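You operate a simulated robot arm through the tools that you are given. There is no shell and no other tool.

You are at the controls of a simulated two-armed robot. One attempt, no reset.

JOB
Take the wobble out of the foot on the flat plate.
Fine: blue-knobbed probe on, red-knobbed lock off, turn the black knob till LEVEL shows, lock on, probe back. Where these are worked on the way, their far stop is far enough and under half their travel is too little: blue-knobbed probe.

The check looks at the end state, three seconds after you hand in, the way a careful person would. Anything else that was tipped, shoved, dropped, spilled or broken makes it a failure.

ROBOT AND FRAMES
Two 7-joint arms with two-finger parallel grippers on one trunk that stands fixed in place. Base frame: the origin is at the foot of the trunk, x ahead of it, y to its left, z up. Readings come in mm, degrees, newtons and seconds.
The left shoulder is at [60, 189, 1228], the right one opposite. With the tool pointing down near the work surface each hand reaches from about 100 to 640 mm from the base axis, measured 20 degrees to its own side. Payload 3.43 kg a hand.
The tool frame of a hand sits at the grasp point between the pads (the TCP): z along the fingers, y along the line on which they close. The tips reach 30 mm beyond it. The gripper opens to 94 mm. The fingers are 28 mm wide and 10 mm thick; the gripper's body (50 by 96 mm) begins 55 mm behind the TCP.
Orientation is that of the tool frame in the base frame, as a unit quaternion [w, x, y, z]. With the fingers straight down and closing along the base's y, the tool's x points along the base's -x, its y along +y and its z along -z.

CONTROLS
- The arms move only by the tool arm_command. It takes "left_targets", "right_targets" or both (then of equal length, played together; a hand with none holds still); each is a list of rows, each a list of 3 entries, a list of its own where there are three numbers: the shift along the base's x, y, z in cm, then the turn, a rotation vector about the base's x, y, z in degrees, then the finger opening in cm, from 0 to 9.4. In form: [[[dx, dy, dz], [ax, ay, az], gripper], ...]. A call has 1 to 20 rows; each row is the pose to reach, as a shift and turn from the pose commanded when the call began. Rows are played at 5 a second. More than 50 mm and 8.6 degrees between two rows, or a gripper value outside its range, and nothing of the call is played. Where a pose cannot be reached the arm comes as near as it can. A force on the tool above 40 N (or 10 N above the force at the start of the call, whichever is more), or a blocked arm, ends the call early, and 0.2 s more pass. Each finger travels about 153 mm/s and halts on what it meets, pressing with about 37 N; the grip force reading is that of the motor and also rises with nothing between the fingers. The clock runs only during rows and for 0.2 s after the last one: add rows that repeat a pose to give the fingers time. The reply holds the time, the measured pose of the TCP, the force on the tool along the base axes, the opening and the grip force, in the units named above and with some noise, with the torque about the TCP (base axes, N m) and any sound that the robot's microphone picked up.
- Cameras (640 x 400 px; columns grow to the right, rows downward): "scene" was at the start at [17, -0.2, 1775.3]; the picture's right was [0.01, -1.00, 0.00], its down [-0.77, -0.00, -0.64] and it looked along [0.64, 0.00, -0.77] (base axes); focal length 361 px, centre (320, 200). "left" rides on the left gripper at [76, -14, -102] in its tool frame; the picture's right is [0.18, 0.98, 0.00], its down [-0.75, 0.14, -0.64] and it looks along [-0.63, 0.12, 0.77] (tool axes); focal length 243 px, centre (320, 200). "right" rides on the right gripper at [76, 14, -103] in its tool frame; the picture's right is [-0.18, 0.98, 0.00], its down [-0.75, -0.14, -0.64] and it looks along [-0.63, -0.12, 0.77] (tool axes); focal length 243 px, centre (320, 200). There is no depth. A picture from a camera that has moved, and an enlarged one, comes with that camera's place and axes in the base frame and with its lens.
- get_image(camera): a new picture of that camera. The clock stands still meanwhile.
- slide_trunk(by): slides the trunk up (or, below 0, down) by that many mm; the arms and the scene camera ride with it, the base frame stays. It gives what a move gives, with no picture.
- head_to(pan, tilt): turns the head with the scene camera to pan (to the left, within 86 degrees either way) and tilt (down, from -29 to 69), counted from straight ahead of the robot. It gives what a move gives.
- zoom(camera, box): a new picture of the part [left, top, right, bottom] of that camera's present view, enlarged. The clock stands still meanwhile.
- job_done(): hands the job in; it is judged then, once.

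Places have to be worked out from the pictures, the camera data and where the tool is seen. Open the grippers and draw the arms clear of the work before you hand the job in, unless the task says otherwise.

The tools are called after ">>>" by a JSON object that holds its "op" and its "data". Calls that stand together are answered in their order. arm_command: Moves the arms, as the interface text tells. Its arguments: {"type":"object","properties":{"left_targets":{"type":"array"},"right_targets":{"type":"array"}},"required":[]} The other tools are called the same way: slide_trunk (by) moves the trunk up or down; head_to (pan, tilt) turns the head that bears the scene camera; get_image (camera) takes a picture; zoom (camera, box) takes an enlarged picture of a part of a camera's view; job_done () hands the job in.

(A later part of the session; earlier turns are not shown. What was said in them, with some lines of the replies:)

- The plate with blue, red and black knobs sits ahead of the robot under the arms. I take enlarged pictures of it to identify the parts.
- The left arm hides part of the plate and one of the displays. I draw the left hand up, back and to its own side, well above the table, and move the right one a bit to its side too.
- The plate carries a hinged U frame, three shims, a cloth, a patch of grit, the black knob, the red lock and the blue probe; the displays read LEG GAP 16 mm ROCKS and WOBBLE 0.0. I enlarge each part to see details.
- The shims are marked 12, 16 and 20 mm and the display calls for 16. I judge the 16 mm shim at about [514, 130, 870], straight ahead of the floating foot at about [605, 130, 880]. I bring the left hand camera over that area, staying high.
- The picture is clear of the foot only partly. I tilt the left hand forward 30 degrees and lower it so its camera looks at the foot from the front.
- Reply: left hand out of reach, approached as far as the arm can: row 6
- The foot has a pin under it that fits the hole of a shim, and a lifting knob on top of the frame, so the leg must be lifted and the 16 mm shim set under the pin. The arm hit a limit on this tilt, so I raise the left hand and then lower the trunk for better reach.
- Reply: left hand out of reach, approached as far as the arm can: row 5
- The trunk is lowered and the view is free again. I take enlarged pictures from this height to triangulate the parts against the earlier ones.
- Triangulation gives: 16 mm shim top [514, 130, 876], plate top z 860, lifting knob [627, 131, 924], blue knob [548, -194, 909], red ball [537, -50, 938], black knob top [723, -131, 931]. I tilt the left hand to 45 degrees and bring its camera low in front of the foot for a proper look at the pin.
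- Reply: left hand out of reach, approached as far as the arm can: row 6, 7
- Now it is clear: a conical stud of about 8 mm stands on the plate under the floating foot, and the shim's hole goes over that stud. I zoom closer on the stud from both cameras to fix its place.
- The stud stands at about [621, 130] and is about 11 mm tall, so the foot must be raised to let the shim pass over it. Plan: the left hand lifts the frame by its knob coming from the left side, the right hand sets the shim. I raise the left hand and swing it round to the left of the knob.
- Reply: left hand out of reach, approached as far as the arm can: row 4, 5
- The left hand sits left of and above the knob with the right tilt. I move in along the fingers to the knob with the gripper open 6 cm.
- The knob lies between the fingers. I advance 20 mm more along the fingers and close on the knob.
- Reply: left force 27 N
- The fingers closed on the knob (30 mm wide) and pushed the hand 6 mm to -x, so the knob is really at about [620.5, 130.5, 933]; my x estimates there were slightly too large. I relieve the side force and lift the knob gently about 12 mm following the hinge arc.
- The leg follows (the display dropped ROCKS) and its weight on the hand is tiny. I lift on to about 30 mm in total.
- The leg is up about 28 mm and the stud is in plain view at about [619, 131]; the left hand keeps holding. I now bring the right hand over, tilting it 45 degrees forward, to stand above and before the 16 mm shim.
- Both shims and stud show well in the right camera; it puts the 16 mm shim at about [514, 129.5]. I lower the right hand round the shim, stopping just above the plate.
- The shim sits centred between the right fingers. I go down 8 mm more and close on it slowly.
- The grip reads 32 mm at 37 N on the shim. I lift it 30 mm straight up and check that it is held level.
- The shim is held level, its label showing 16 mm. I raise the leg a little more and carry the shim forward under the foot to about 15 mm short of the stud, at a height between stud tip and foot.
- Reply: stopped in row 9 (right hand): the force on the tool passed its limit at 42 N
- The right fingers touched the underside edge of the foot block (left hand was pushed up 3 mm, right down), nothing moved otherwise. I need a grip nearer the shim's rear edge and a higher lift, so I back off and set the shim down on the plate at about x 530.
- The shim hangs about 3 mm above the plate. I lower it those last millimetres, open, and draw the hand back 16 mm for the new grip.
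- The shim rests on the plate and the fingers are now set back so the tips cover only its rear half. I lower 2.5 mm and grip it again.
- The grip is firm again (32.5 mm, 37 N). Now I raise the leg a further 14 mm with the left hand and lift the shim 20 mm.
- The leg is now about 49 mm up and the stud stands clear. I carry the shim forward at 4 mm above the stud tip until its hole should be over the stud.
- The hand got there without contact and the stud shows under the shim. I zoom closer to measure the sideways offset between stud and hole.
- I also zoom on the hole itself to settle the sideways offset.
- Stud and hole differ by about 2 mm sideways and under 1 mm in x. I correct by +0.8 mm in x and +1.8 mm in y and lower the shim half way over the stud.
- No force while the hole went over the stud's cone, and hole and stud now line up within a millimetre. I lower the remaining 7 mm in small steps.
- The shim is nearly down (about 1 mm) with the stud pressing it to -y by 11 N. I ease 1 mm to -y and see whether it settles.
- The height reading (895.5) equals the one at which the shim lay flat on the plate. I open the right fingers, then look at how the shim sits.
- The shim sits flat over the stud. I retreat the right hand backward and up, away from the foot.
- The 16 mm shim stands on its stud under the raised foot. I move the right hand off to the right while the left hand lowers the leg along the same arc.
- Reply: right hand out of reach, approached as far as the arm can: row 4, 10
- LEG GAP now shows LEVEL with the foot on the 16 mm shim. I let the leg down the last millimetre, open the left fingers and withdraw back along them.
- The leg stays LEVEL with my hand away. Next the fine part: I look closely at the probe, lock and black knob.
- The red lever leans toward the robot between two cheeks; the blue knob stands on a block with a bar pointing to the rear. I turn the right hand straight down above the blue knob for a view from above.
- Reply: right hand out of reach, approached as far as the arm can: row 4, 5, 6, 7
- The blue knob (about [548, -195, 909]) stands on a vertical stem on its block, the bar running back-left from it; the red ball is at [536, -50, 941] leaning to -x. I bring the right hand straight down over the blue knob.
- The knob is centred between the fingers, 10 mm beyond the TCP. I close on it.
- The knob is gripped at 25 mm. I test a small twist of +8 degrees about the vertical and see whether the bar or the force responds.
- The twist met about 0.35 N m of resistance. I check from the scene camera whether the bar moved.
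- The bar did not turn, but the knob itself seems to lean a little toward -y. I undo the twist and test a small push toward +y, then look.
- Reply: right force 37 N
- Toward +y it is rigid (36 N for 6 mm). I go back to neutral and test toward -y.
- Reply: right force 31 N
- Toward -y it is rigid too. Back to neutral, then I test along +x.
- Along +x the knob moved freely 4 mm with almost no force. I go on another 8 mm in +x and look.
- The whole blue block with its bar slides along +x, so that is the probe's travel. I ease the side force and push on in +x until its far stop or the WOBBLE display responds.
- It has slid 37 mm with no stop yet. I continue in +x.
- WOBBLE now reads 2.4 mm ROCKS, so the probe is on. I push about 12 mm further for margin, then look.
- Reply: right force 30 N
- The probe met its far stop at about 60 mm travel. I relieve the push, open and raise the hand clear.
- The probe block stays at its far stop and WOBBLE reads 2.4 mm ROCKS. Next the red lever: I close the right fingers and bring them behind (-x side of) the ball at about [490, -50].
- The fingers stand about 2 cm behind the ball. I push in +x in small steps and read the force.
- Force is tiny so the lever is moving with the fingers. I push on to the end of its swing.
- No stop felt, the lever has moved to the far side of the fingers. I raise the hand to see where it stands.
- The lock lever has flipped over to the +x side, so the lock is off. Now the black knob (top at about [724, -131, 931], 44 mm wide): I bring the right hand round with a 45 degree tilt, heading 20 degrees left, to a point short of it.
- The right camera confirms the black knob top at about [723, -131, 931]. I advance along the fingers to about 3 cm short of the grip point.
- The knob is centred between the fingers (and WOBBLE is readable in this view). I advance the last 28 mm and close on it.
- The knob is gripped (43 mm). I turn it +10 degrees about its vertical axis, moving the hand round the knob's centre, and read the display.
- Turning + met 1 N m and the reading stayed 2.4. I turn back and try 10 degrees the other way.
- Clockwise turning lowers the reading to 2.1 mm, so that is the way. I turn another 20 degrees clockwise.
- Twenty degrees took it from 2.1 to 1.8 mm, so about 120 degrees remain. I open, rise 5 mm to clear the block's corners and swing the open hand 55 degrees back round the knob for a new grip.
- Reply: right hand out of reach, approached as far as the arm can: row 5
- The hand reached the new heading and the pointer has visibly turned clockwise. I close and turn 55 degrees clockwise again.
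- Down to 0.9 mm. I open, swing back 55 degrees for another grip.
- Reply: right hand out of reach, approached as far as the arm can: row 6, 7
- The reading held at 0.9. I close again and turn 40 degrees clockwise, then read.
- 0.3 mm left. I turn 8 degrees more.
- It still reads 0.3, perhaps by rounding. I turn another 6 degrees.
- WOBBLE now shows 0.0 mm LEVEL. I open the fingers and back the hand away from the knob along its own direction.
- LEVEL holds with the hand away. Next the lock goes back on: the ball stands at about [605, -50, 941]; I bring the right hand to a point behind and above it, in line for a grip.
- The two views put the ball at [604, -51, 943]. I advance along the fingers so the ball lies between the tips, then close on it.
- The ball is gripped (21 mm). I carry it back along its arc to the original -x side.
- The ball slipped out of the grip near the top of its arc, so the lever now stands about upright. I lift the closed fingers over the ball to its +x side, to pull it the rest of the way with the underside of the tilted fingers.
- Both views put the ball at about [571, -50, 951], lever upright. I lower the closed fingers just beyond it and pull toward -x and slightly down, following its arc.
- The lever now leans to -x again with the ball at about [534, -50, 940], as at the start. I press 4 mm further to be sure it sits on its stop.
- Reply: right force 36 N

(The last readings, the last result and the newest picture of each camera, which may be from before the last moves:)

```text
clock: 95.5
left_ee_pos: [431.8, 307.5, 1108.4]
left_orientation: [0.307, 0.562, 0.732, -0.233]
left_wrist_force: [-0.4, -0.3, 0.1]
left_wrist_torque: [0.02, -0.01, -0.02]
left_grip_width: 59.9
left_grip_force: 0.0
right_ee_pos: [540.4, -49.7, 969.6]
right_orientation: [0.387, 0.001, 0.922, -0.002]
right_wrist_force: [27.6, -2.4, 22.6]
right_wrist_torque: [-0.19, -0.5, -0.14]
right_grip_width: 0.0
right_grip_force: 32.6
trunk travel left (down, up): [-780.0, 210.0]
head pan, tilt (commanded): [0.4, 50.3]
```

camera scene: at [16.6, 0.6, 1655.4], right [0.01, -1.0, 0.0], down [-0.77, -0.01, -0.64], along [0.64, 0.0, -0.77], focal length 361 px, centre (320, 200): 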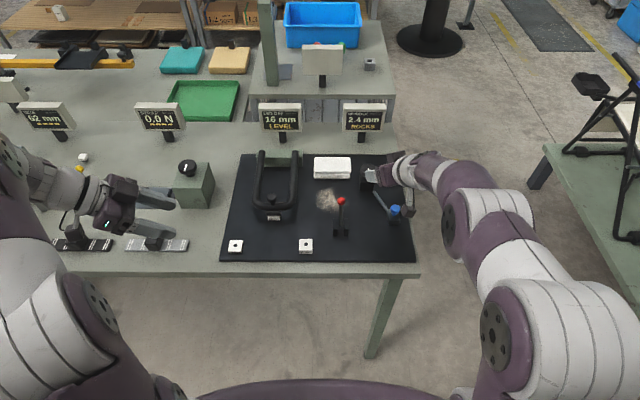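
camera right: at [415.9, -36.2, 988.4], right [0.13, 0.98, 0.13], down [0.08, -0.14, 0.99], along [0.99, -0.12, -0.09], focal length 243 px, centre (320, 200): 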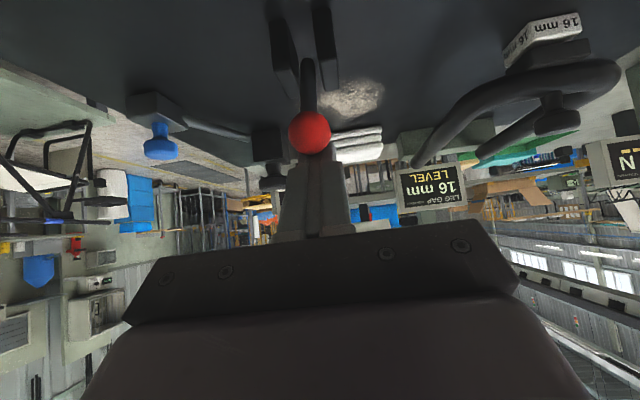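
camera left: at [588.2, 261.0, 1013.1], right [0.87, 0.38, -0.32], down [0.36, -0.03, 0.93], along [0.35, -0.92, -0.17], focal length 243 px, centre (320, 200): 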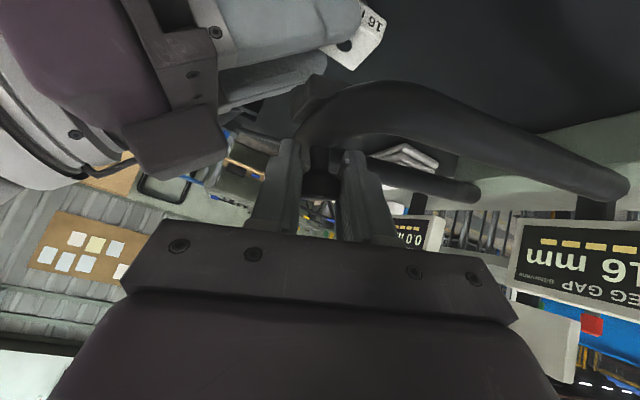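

The lever is hard on its stop (about 35 N), so the lock is on. I lift the fingers away from the ball and rise.

>>> {"op": "arm_command", "data": {"right_targets": [[[0.6, 0, 0.6], [0, 0, 0], 0], [[1.2, 0, 1.6], [0, 0, 0], 0], [[1.5, -0.5, 4], [0, 0, 0], 0], [[0.5, -2, 6.5], [0, 0, 0], 0], [[-2, -5, 8], [0, 0, 0], 0], [[-4, -8, 8], [0, 0, 0], 0]]}}

>>> {"op": "zoom", "data": {"camera": "scene", "box": [240, 90, 430, 255]}}

>>> {"op": "zoom", "data": {"camera": "left", "box": [250, 40, 410, 180]}}

>>> {"op": "get_image", "data": {"camera": "right"}}

```text
clock: 96.9
left_ee_pos: [431.4, 307.6, 1107.9]
left_orientation: [0.308, 0.561, 0.732, -0.233]
left_wrist_force: [0.1, 0.5, 0.4]
left_wrist_torque: [-0.04, 0.01, -0.02]
left_grip_width: 60.2
left_grip_force: 0.1
right_ee_pos: [514.5, -127.7, 1028.6]
right_orientation: [0.381, 0.0, 0.924, -0.002]
right_wrist_force: [1.4, 0.4, -0.3]
right_wrist_torque: [0.01, -0.02, 0.0]
right_grip_width: 0.0
right_grip_force: 33.3
right hand out of reach, approached as far as the arm can: row 5, 6
trunk travel left (down, up): [-780.0, 210.0]
head pan, tilt (commanded): [0.4, 50.3]
```

```text
2.42 times, centred on (335, 172) of scene
camera zoom: at [18.5, -0.5, 1655.3], right [0.01, -1.0, 0.0], down [-0.77, 0.0, -0.64], along [0.64, 0.0, -0.77], focal length 875 px, centre (284, 267)
```

zoom: 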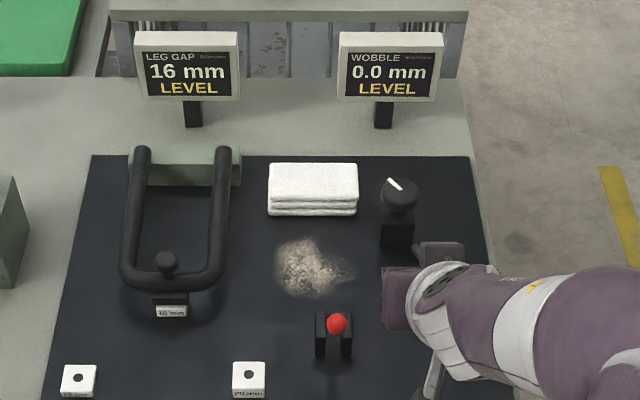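

```text
2.86 times, centred on (330, 110) of left
camera zoom: at [385.3, 426.2, 1125.3], right [0.92, 0.38, -0.13], down [0.15, -0.03, 0.99], along [0.37, -0.92, -0.09], focal length 693 px, centre (291, 457)
```

zoom: 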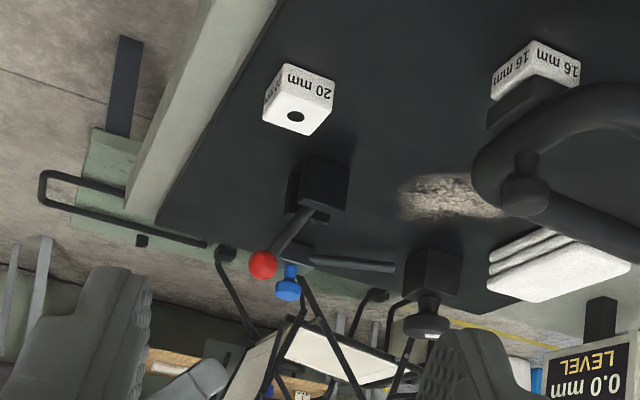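

```text
taken
camera right: at [386.9, -113.6, 1048.7], right [0.13, 0.98, 0.13], down [0.08, -0.14, 0.99], along [0.99, -0.12, -0.1], focal length 243 px, centre (320, 200)
```

right: 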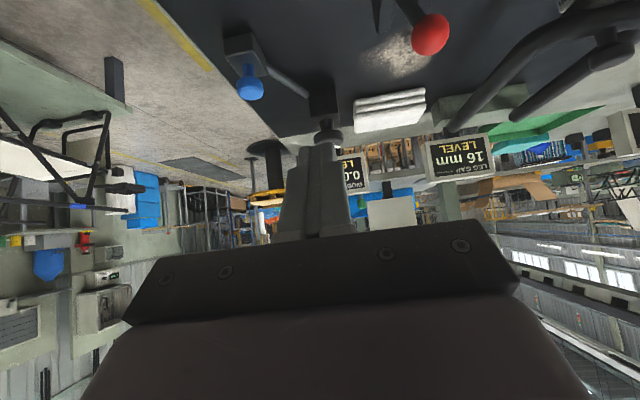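

The lock lever is back exactly where it started and WOBBLE still shows 0.0 mm LEVEL. Last step is the probe: I bring the right hand straight down above the blue knob at about [607, -195].

>>> {"op": "arm_command", "data": {"right_targets": [[[0, -1, 0.5], [0, 6, 0], 3], [[1, -2, 1], [0, 12, 0], 5], [[2.5, -3.5, 1], [0, 18, 0], 6], [[4.5, -5, 0.5], [0, 24, 0], 6], [[6, -6, 0], [0, 30, 0], 6], [[7.5, -6.5, -1], [0, 36, 0], 6], [[8.7, -6.7, -2], [0, 41, 0], 6], [[9.1, -6.75, -3], [0, 44.8, 0], 6]]}}

>>> {"op": "get_image", "data": {"camera": "right"}}

>>> {"op": "zoom", "data": {"camera": "scene", "box": [240, 90, 430, 255]}}

```text
clock: 98.7
left_ee_pos: [431.2, 307.2, 1108.3]
left_orientation: [0.308, 0.561, 0.733, -0.232]
left_wrist_force: [1.0, 0.4, -0.5]
left_wrist_torque: [0.01, 0.02, -0.01]
left_grip_width: 59.6
left_grip_force: 0.0
right_ee_pos: [599.8, -194.0, 999.2]
right_orientation: [0.0, -0.001, 1.0, -0.002]
right_wrist_force: [-0.4, 0.4, 0.0]
right_wrist_torque: [-0.01, -0.03, 0.0]
right_grip_width: 59.9
right_grip_force: 0.1
right hand out of reach, approached as far as the arm can: row 3, 4, 8
trunk travel left (down, up): [-780.0, 210.0]
head pan, tilt (commanded): [0.4, 50.3]
```

```text
taken
camera right: at [522.8, -181.7, 1102.0], right [0.18, 0.98, 0.0], down [0.75, -0.14, 0.64], along [0.63, -0.12, -0.77], focal length 243 px, centre (320, 200)
```

right: 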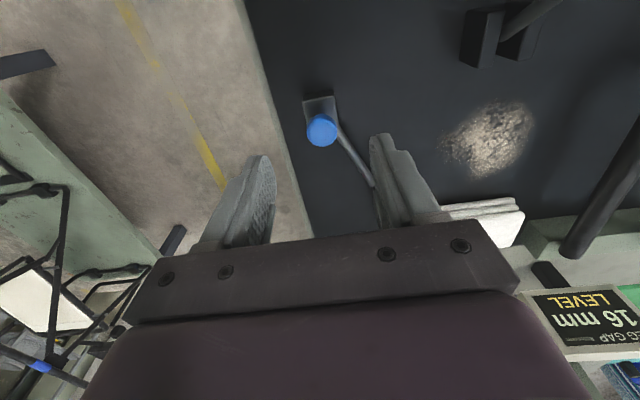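

```text
2.42 times, centred on (335, 172) of scene
camera zoom: at [17.9, -0.4, 1655.3], right [0.01, -1.0, 0.0], down [-0.77, 0.0, -0.64], along [0.64, 0.0, -0.77], focal length 875 px, centre (284, 267)
```

zoom: 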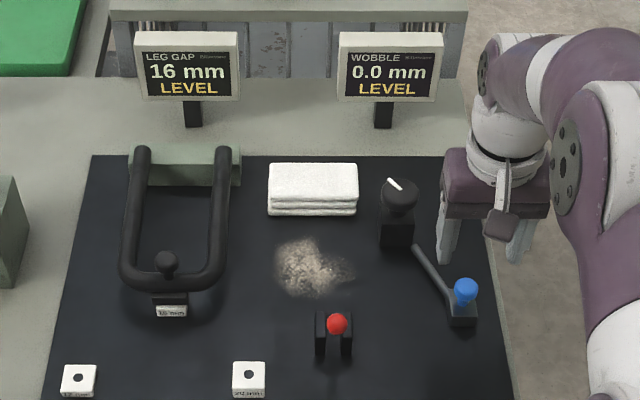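

The blue knob is at [607, -195.5, 909]. I go down over it and close.

>>> {"op": "arm_command", "data": {"right_targets": [[[0.4, -0.1, -2.5], [0, 0, 0], 6], [[0.65, -0.15, -5], [0, 0, 0], 6], [[0.65, -0.15, -7], [0, 0, 0], 6], [[0.65, -0.15, -8.1], [0, 0, 0], 6], [[0.65, -0.15, -8.1], [0, 0, 0], 4.5], [[0.65, -0.15, -8.1], [0, 0, 0], 3.3], [[0.65, -0.15, -8.1], [0, 0, 0], 2.4], [[0.65, -0.15, -8.1], [0, 0, 0], 1.8]]}}

>>> {"op": "zoom", "data": {"camera": "right", "box": [220, 80, 420, 230]}}

```text
clock: 100.5
left_ee_pos: [430.5, 307.2, 1108.0]
left_orientation: [0.309, 0.561, 0.732, -0.232]
left_wrist_force: [0.3, 0.1, 0.3]
left_wrist_torque: [-0.04, -0.01, 0.03]
left_grip_width: 60.2
left_grip_force: 0.0
right_ee_pos: [606.8, -194.7, 918.0]
right_orientation: [0.001, -0.001, 1.0, -0.001]
right_wrist_force: [-0.6, 1.8, -2.3]
right_wrist_torque: [0.06, -0.29, 0.03]
right_grip_width: 25.4
right_grip_force: 44.2
trunk travel left (down, up): [-780.0, 210.0]
head pan, tilt (commanded): [0.4, 50.3]
```

```text
2.67 times, centred on (320, 155) of right
camera zoom: at [529.5, -182.1, 1020.7], right [0.18, 0.98, 0.0], down [0.75, -0.14, 0.64], along [0.63, -0.12, -0.76], focal length 647 px, centre (320, 320)
```

zoom: 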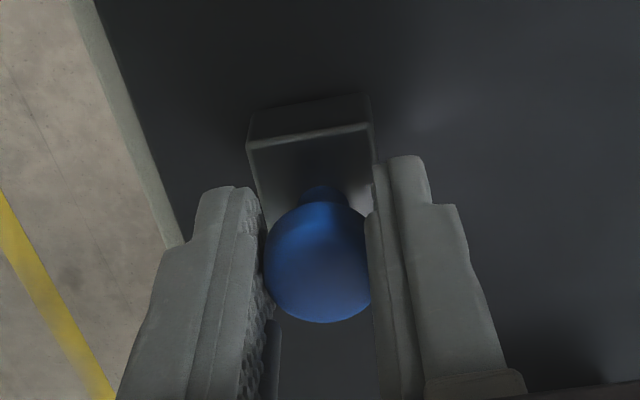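

The knob is gripped. I slide the probe back 60 mm in -x to where it started.

>>> {"op": "arm_command", "data": {"right_targets": [[[-0.7, 0, 0], [0, 0, 0], 1.8], [[-1.5, 0, 0], [0, 0, 0], 1.8], [[-2.3, 0, 0], [0, 0, 0], 1.8], [[-3.1, 0, 0], [0, 0, 0], 1.8], [[-3.9, 0, 0], [0, 0, 0], 1.8], [[-4.7, 0, 0], [0, 0, 0], 1.8], [[-5.4, 0, 0], [0, 0, 0], 1.8], [[-6.0, 0, 0], [0, 0, 0], 1.8], [[-6.2, 0, 0], [0, 0, 0], 1.8]]}}

>>> {"op": "zoom", "data": {"camera": "scene", "box": [240, 90, 430, 255]}}

```text
clock: 102.5
left_ee_pos: [431.9, 308.2, 1106.5]
left_orientation: [0.309, 0.561, 0.732, -0.232]
left_wrist_force: [-0.6, -0.9, 0.3]
left_wrist_torque: [0.01, 0.01, -0.02]
left_grip_width: 60.0
left_grip_force: 0.0
right_ee_pos: [547.1, -195.0, 918.3]
right_orientation: [0.003, -0.001, 1.0, -0.002]
right_wrist_force: [10.7, 5.7, 7.4]
right_wrist_torque: [0.09, 0.63, 0.06]
right_grip_width: 25.3
right_grip_force: 45.2
trunk travel left (down, up): [-780.0, 210.0]
head pan, tilt (commanded): [0.4, 50.3]
```

```text
2.42 times, centred on (335, 172) of scene
camera zoom: at [18.6, 1.8, 1655.4], right [0.01, -1.0, 0.0], down [-0.77, -0.01, -0.64], along [0.64, 0.0, -0.77], focal length 875 px, centre (284, 267)
```

zoom: 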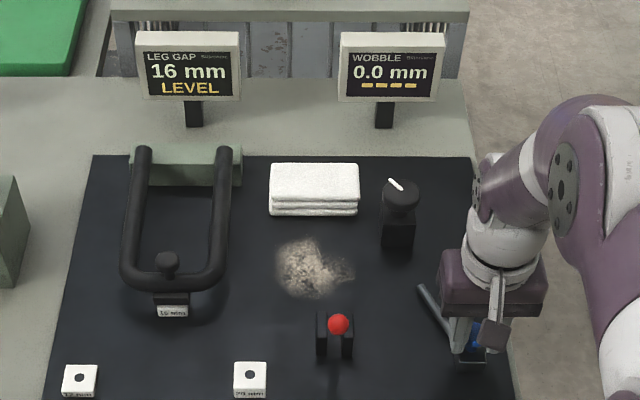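

The probe is back on its start stop and the WOBBLE display went to dashes. I ease off, open, and raise the right hand.

>>> {"op": "arm_command", "data": {"right_targets": [[[0.15, -0.05, 0], [0, 0, 0], 1.8], [[0.15, -0.05, 0], [0, 0, 0], 3], [[0.15, -0.05, 0], [0, 0, 0], 4.5], [[0.15, -0.05, 0], [0, 0, 0], 6], [[0.15, -0.05, 2], [0, 0, 0], 6], [[0.15, -0.05, 5], [0, 0, 0], 6], [[-1.5, -0.5, 8], [0, 0, 0], 6], [[-4, -2, 11], [0, 0, 0], 6], [[-8, -4, 14], [0, 0, 0], 6], [[-12, -6, 16], [0, 0, 0], 6]]}}

>>> {"op": "get_image", "data": {"camera": "scene"}}

>>> {"op": "zoom", "data": {"camera": "scene", "box": [210, 90, 430, 265]}}

```text
refused: row 9 steps farther than a row can; nothing moved
```

```text
taken
camera scene: at [18.6, 1.8, 1655.4], right [0.01, -1.0, 0.0], down [-0.77, -0.01, -0.64], along [0.64, 0.0, -0.77], focal length 361 px, centre (320, 200)
```

scene: 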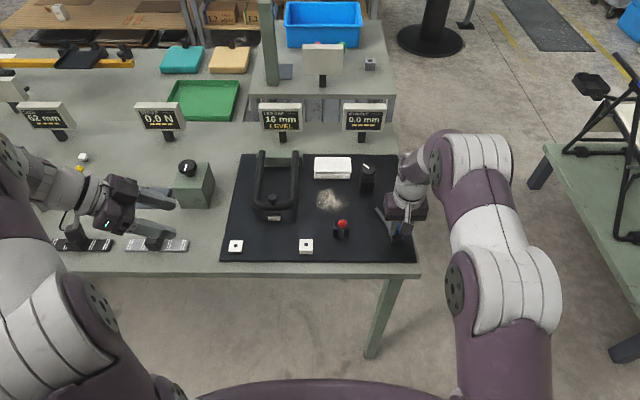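

```text
2.29 times, centred on (320, 178) of scene
camera zoom: at [18.6, 1.8, 1655.4], right [0.01, -1.0, 0.0], down [-0.77, -0.01, -0.64], along [0.64, 0.0, -0.77], focal length 825 px, centre (320, 251)
```

zoom: 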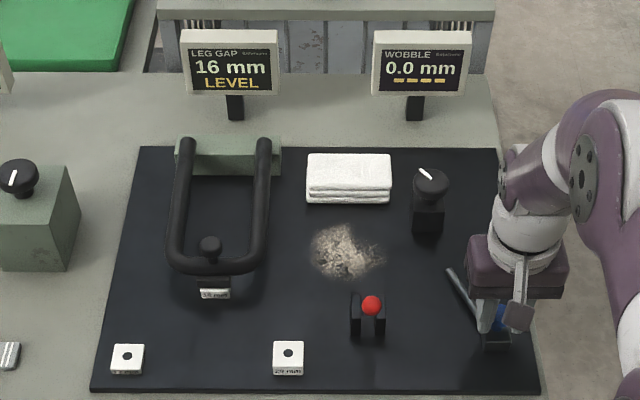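

The call was refused for too large a step and nothing moved. I repeat it with smaller steps.

>>> {"op": "arm_command", "data": {"right_targets": [[[0.15, -0.05, 0], [0, 0, 0], 1.8], [[0.15, -0.05, 0], [0, 0, 0], 3], [[0.15, -0.05, 0], [0, 0, 0], 4.5], [[0.15, -0.05, 0], [0, 0, 0], 6], [[0.15, -0.05, 2], [0, 0, 0], 6], [[0.15, -0.05, 5], [0, 0, 0], 6], [[-1.5, -0.5, 8], [0, 0, 0], 6], [[-4, -1.5, 10], [0, 0, 0], 6], [[-7, -2.5, 12], [0, 0, 0], 6], [[-10, -3.5, 14], [0, 0, 0], 6], [[-13, -5, 16], [0, 0, 0], 6]]}}

>>> {"op": "zoom", "data": {"camera": "scene", "box": [210, 90, 430, 265]}}

>>> {"op": "get_image", "data": {"camera": "left"}}

```text
clock: 104.9
left_ee_pos: [428.2, 307.2, 1109.2]
left_orientation: [0.309, 0.561, 0.732, -0.232]
left_wrist_force: [-0.6, 0.1, 0.2]
left_wrist_torque: [-0.01, 0.0, 0.0]
left_grip_width: 60.2
left_grip_force: 0.1
right_ee_pos: [413.5, -243.7, 1079.2]
right_orientation: [0.002, -0.001, 1.0, -0.002]
right_wrist_force: [-0.8, 0.2, 0.2]
right_wrist_torque: [0.01, -0.05, 0.03]
right_grip_width: 60.0
right_grip_force: 0.1
trunk travel left (down, up): [-780.0, 210.0]
head pan, tilt (commanded): [0.4, 50.3]
```

```text
2.29 times, centred on (320, 178) of scene
camera zoom: at [14.9, -0.4, 1655.3], right [0.01, -1.0, 0.0], down [-0.77, 0.0, -0.64], along [0.64, 0.0, -0.77], focal length 825 px, centre (320, 251)
```

zoom: 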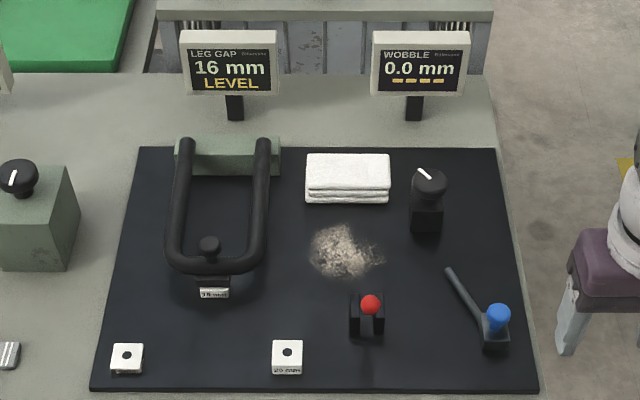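

```text
taken
camera left: at [382.8, 426.4, 1126.2], right [0.92, 0.38, -0.12], down [0.15, -0.03, 0.99], along [0.37, -0.92, -0.09], focal length 243 px, centre (320, 200)
```

left: 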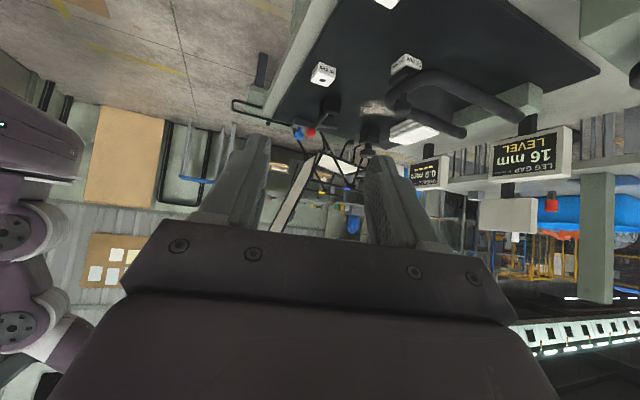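

Everything on the plate looks in order. I compare the blue and red knobs with the first pictures and check the foot on its shim.

>>> {"op": "zoom", "data": {"camera": "scene", "box": [320, 195, 420, 255]}}

>>> {"op": "zoom", "data": {"camera": "scene", "box": [245, 140, 325, 230]}}

>>> {"op": "zoom", "data": {"camera": "scene", "box": [0, 70, 240, 270]}}

```text
6.40 times, centred on (370, 225) of scene
camera zoom: at [14.9, -0.4, 1655.3], right [0.01, -1.0, 0.0], down [-0.77, 0.0, -0.64], along [0.64, 0.0, -0.77], focal length 2310 px, centre (0, 40)
```

zoom: 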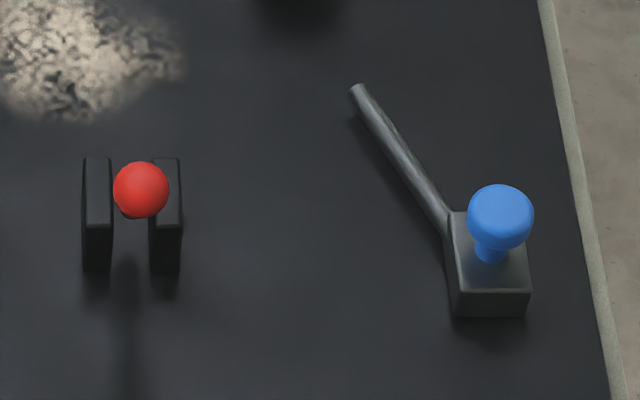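

```text
4.44 times, centred on (285, 185) of scene
camera zoom: at [14.9, -0.4, 1655.3], right [0.01, -1.0, 0.0], down [-0.77, 0.0, -0.64], along [0.64, 0.0, -0.77], focal length 1604 px, centre (476, 267)
```

zoom: 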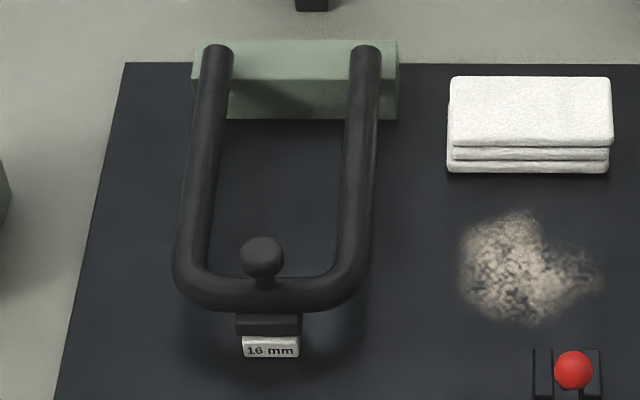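

```text
2.00 times, centred on (120, 170) of scene
camera zoom: at [14.9, -0.4, 1655.3], right [0.01, -1.0, 0.0], down [-0.77, 0.0, -0.64], along [0.64, 0.0, -0.77], focal length 722 px, centre (720, 260)
```

zoom: 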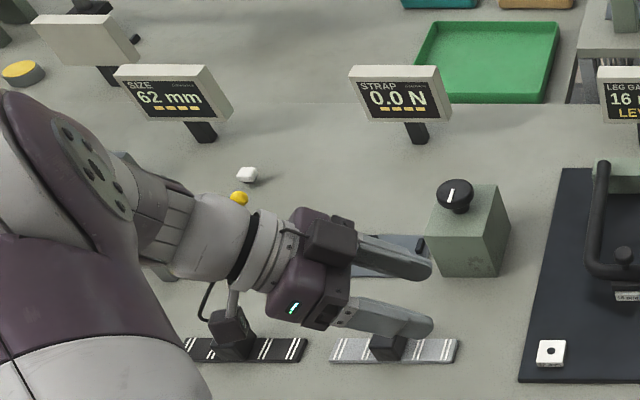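

Red ball and blue knob are at the very pixels of the first pictures, the foot rests on the 16 mm shim, and the other shims, cloth and grit are untouched. I draw both arms up and back, open, before handing in.

>>> {"op": "arm_command", "data": {"left_targets": [[[-1, 0, 2], [0, 0, 0], 8], [[-3, 0, 4], [0, 0, 0], 9], [[-5, 0, 6], [0, 0, 0], 9], [[-7, 0, 8], [0, 0, 0], 9], [[-9, 0, 9], [0, 0, 0], 9], [[-10, 0, 10], [0, 0, 0], 9]], "right_targets": [[[-1, -0.5, 1], [0, 0, 0], 8], [[-2, -1, 2], [0, 0, 0], 9], [[-3, -1.5, 3], [0, 0, 0], 9], [[-4, -2, 4], [0, 0, 0], 9], [[-5, -2.5, 5], [0, 0, 0], 9], [[-6, -3, 6], [0, 0, 0], 9]]}}

>>> {"op": "get_image", "data": {"camera": "scene"}}

>>> {"op": "zoom", "data": {"camera": "scene", "box": [210, 90, 430, 265]}}

```text
clock: 106.3
left_ee_pos: [330.9, 306.1, 1208.7]
left_orientation: [0.309, 0.561, 0.732, -0.231]
left_wrist_force: [0.1, 0.2, 0.4]
left_wrist_torque: [-0.01, 0.03, -0.01]
left_grip_width: 90.0
left_grip_force: 0.1
right_ee_pos: [353.5, -276.6, 1138.3]
right_orientation: [0.001, -0.002, 1.0, -0.002]
right_wrist_force: [0.5, 1.0, -0.3]
right_wrist_torque: [0.0, 0.03, 0.0]
right_grip_width: 89.8
right_grip_force: 0.2
trunk travel left (down, up): [-780.0, 210.0]
head pan, tilt (commanded): [0.4, 50.3]
```

```text
taken
camera scene: at [15.8, -0.5, 1655.3], right [0.01, -1.0, 0.0], down [-0.77, 0.0, -0.64], along [0.64, 0.0, -0.77], focal length 361 px, centre (320, 200)
```

scene: 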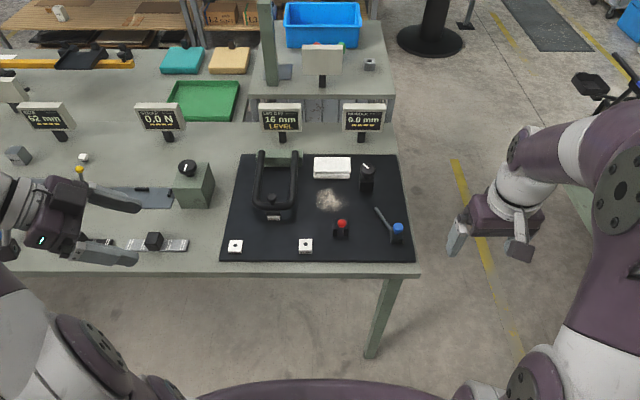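

```text
2.29 times, centred on (320, 178) of scene
camera zoom: at [15.8, -0.5, 1655.3], right [0.01, -1.0, 0.0], down [-0.77, 0.0, -0.64], along [0.64, 0.0, -0.77], focal length 825 px, centre (320, 251)
```

zoom: 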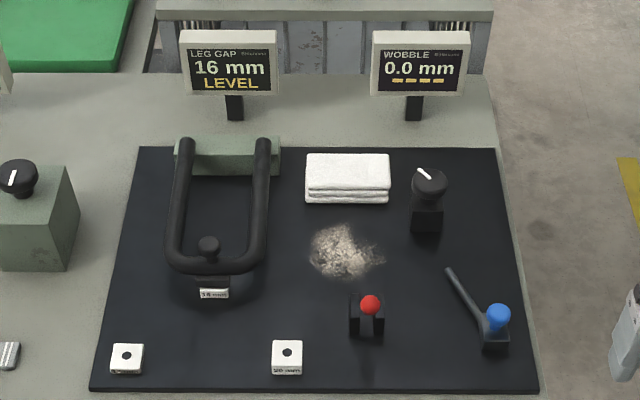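

LEG GAP shows LEVEL. WOBBLE was set to LEVEL and locked, the probe is back, and both arms are clear with open grippers. I hand the job in.

>>> {"op": "job_done", "data": {}}

```text
The job is handed in.
```

The wobble is out of the foot, and I've handed the job in; no verdict has come back yet.

- **Shim:** The LEG GAP display read 16 mm and ROCKS. I lifted the leg by its knob, set the 16 mm shim over the stud and lowered the foot onto it. LEG GAP now shows LEVEL.
- **Fine adjustment:** With the blue probe at its far stop and the red lock off, WOBBLE read 2.4 mm. I turned the black knob clockwise until it showed 0.0 mm LEVEL.
- **Lock and probe:** I put the lock back on, and WOBBLE still showed LEVEL. Then I slid the probe back to where it started, and the WOBBLE status line went back to dashes. Both knobs are where they were in the first pictures.

Two slips happened on the way. The right fingers touched the foot block while I was first placing the shim. The red ball also slipped out of the grip partway through locking, so I pulled the lever the rest of the way to its stop. I saw no lasting effect from either.

I left the 12 mm and 20 mm shims, the cloth and the patch of grit on the plate alone. Both arms are clear with the grippers open.
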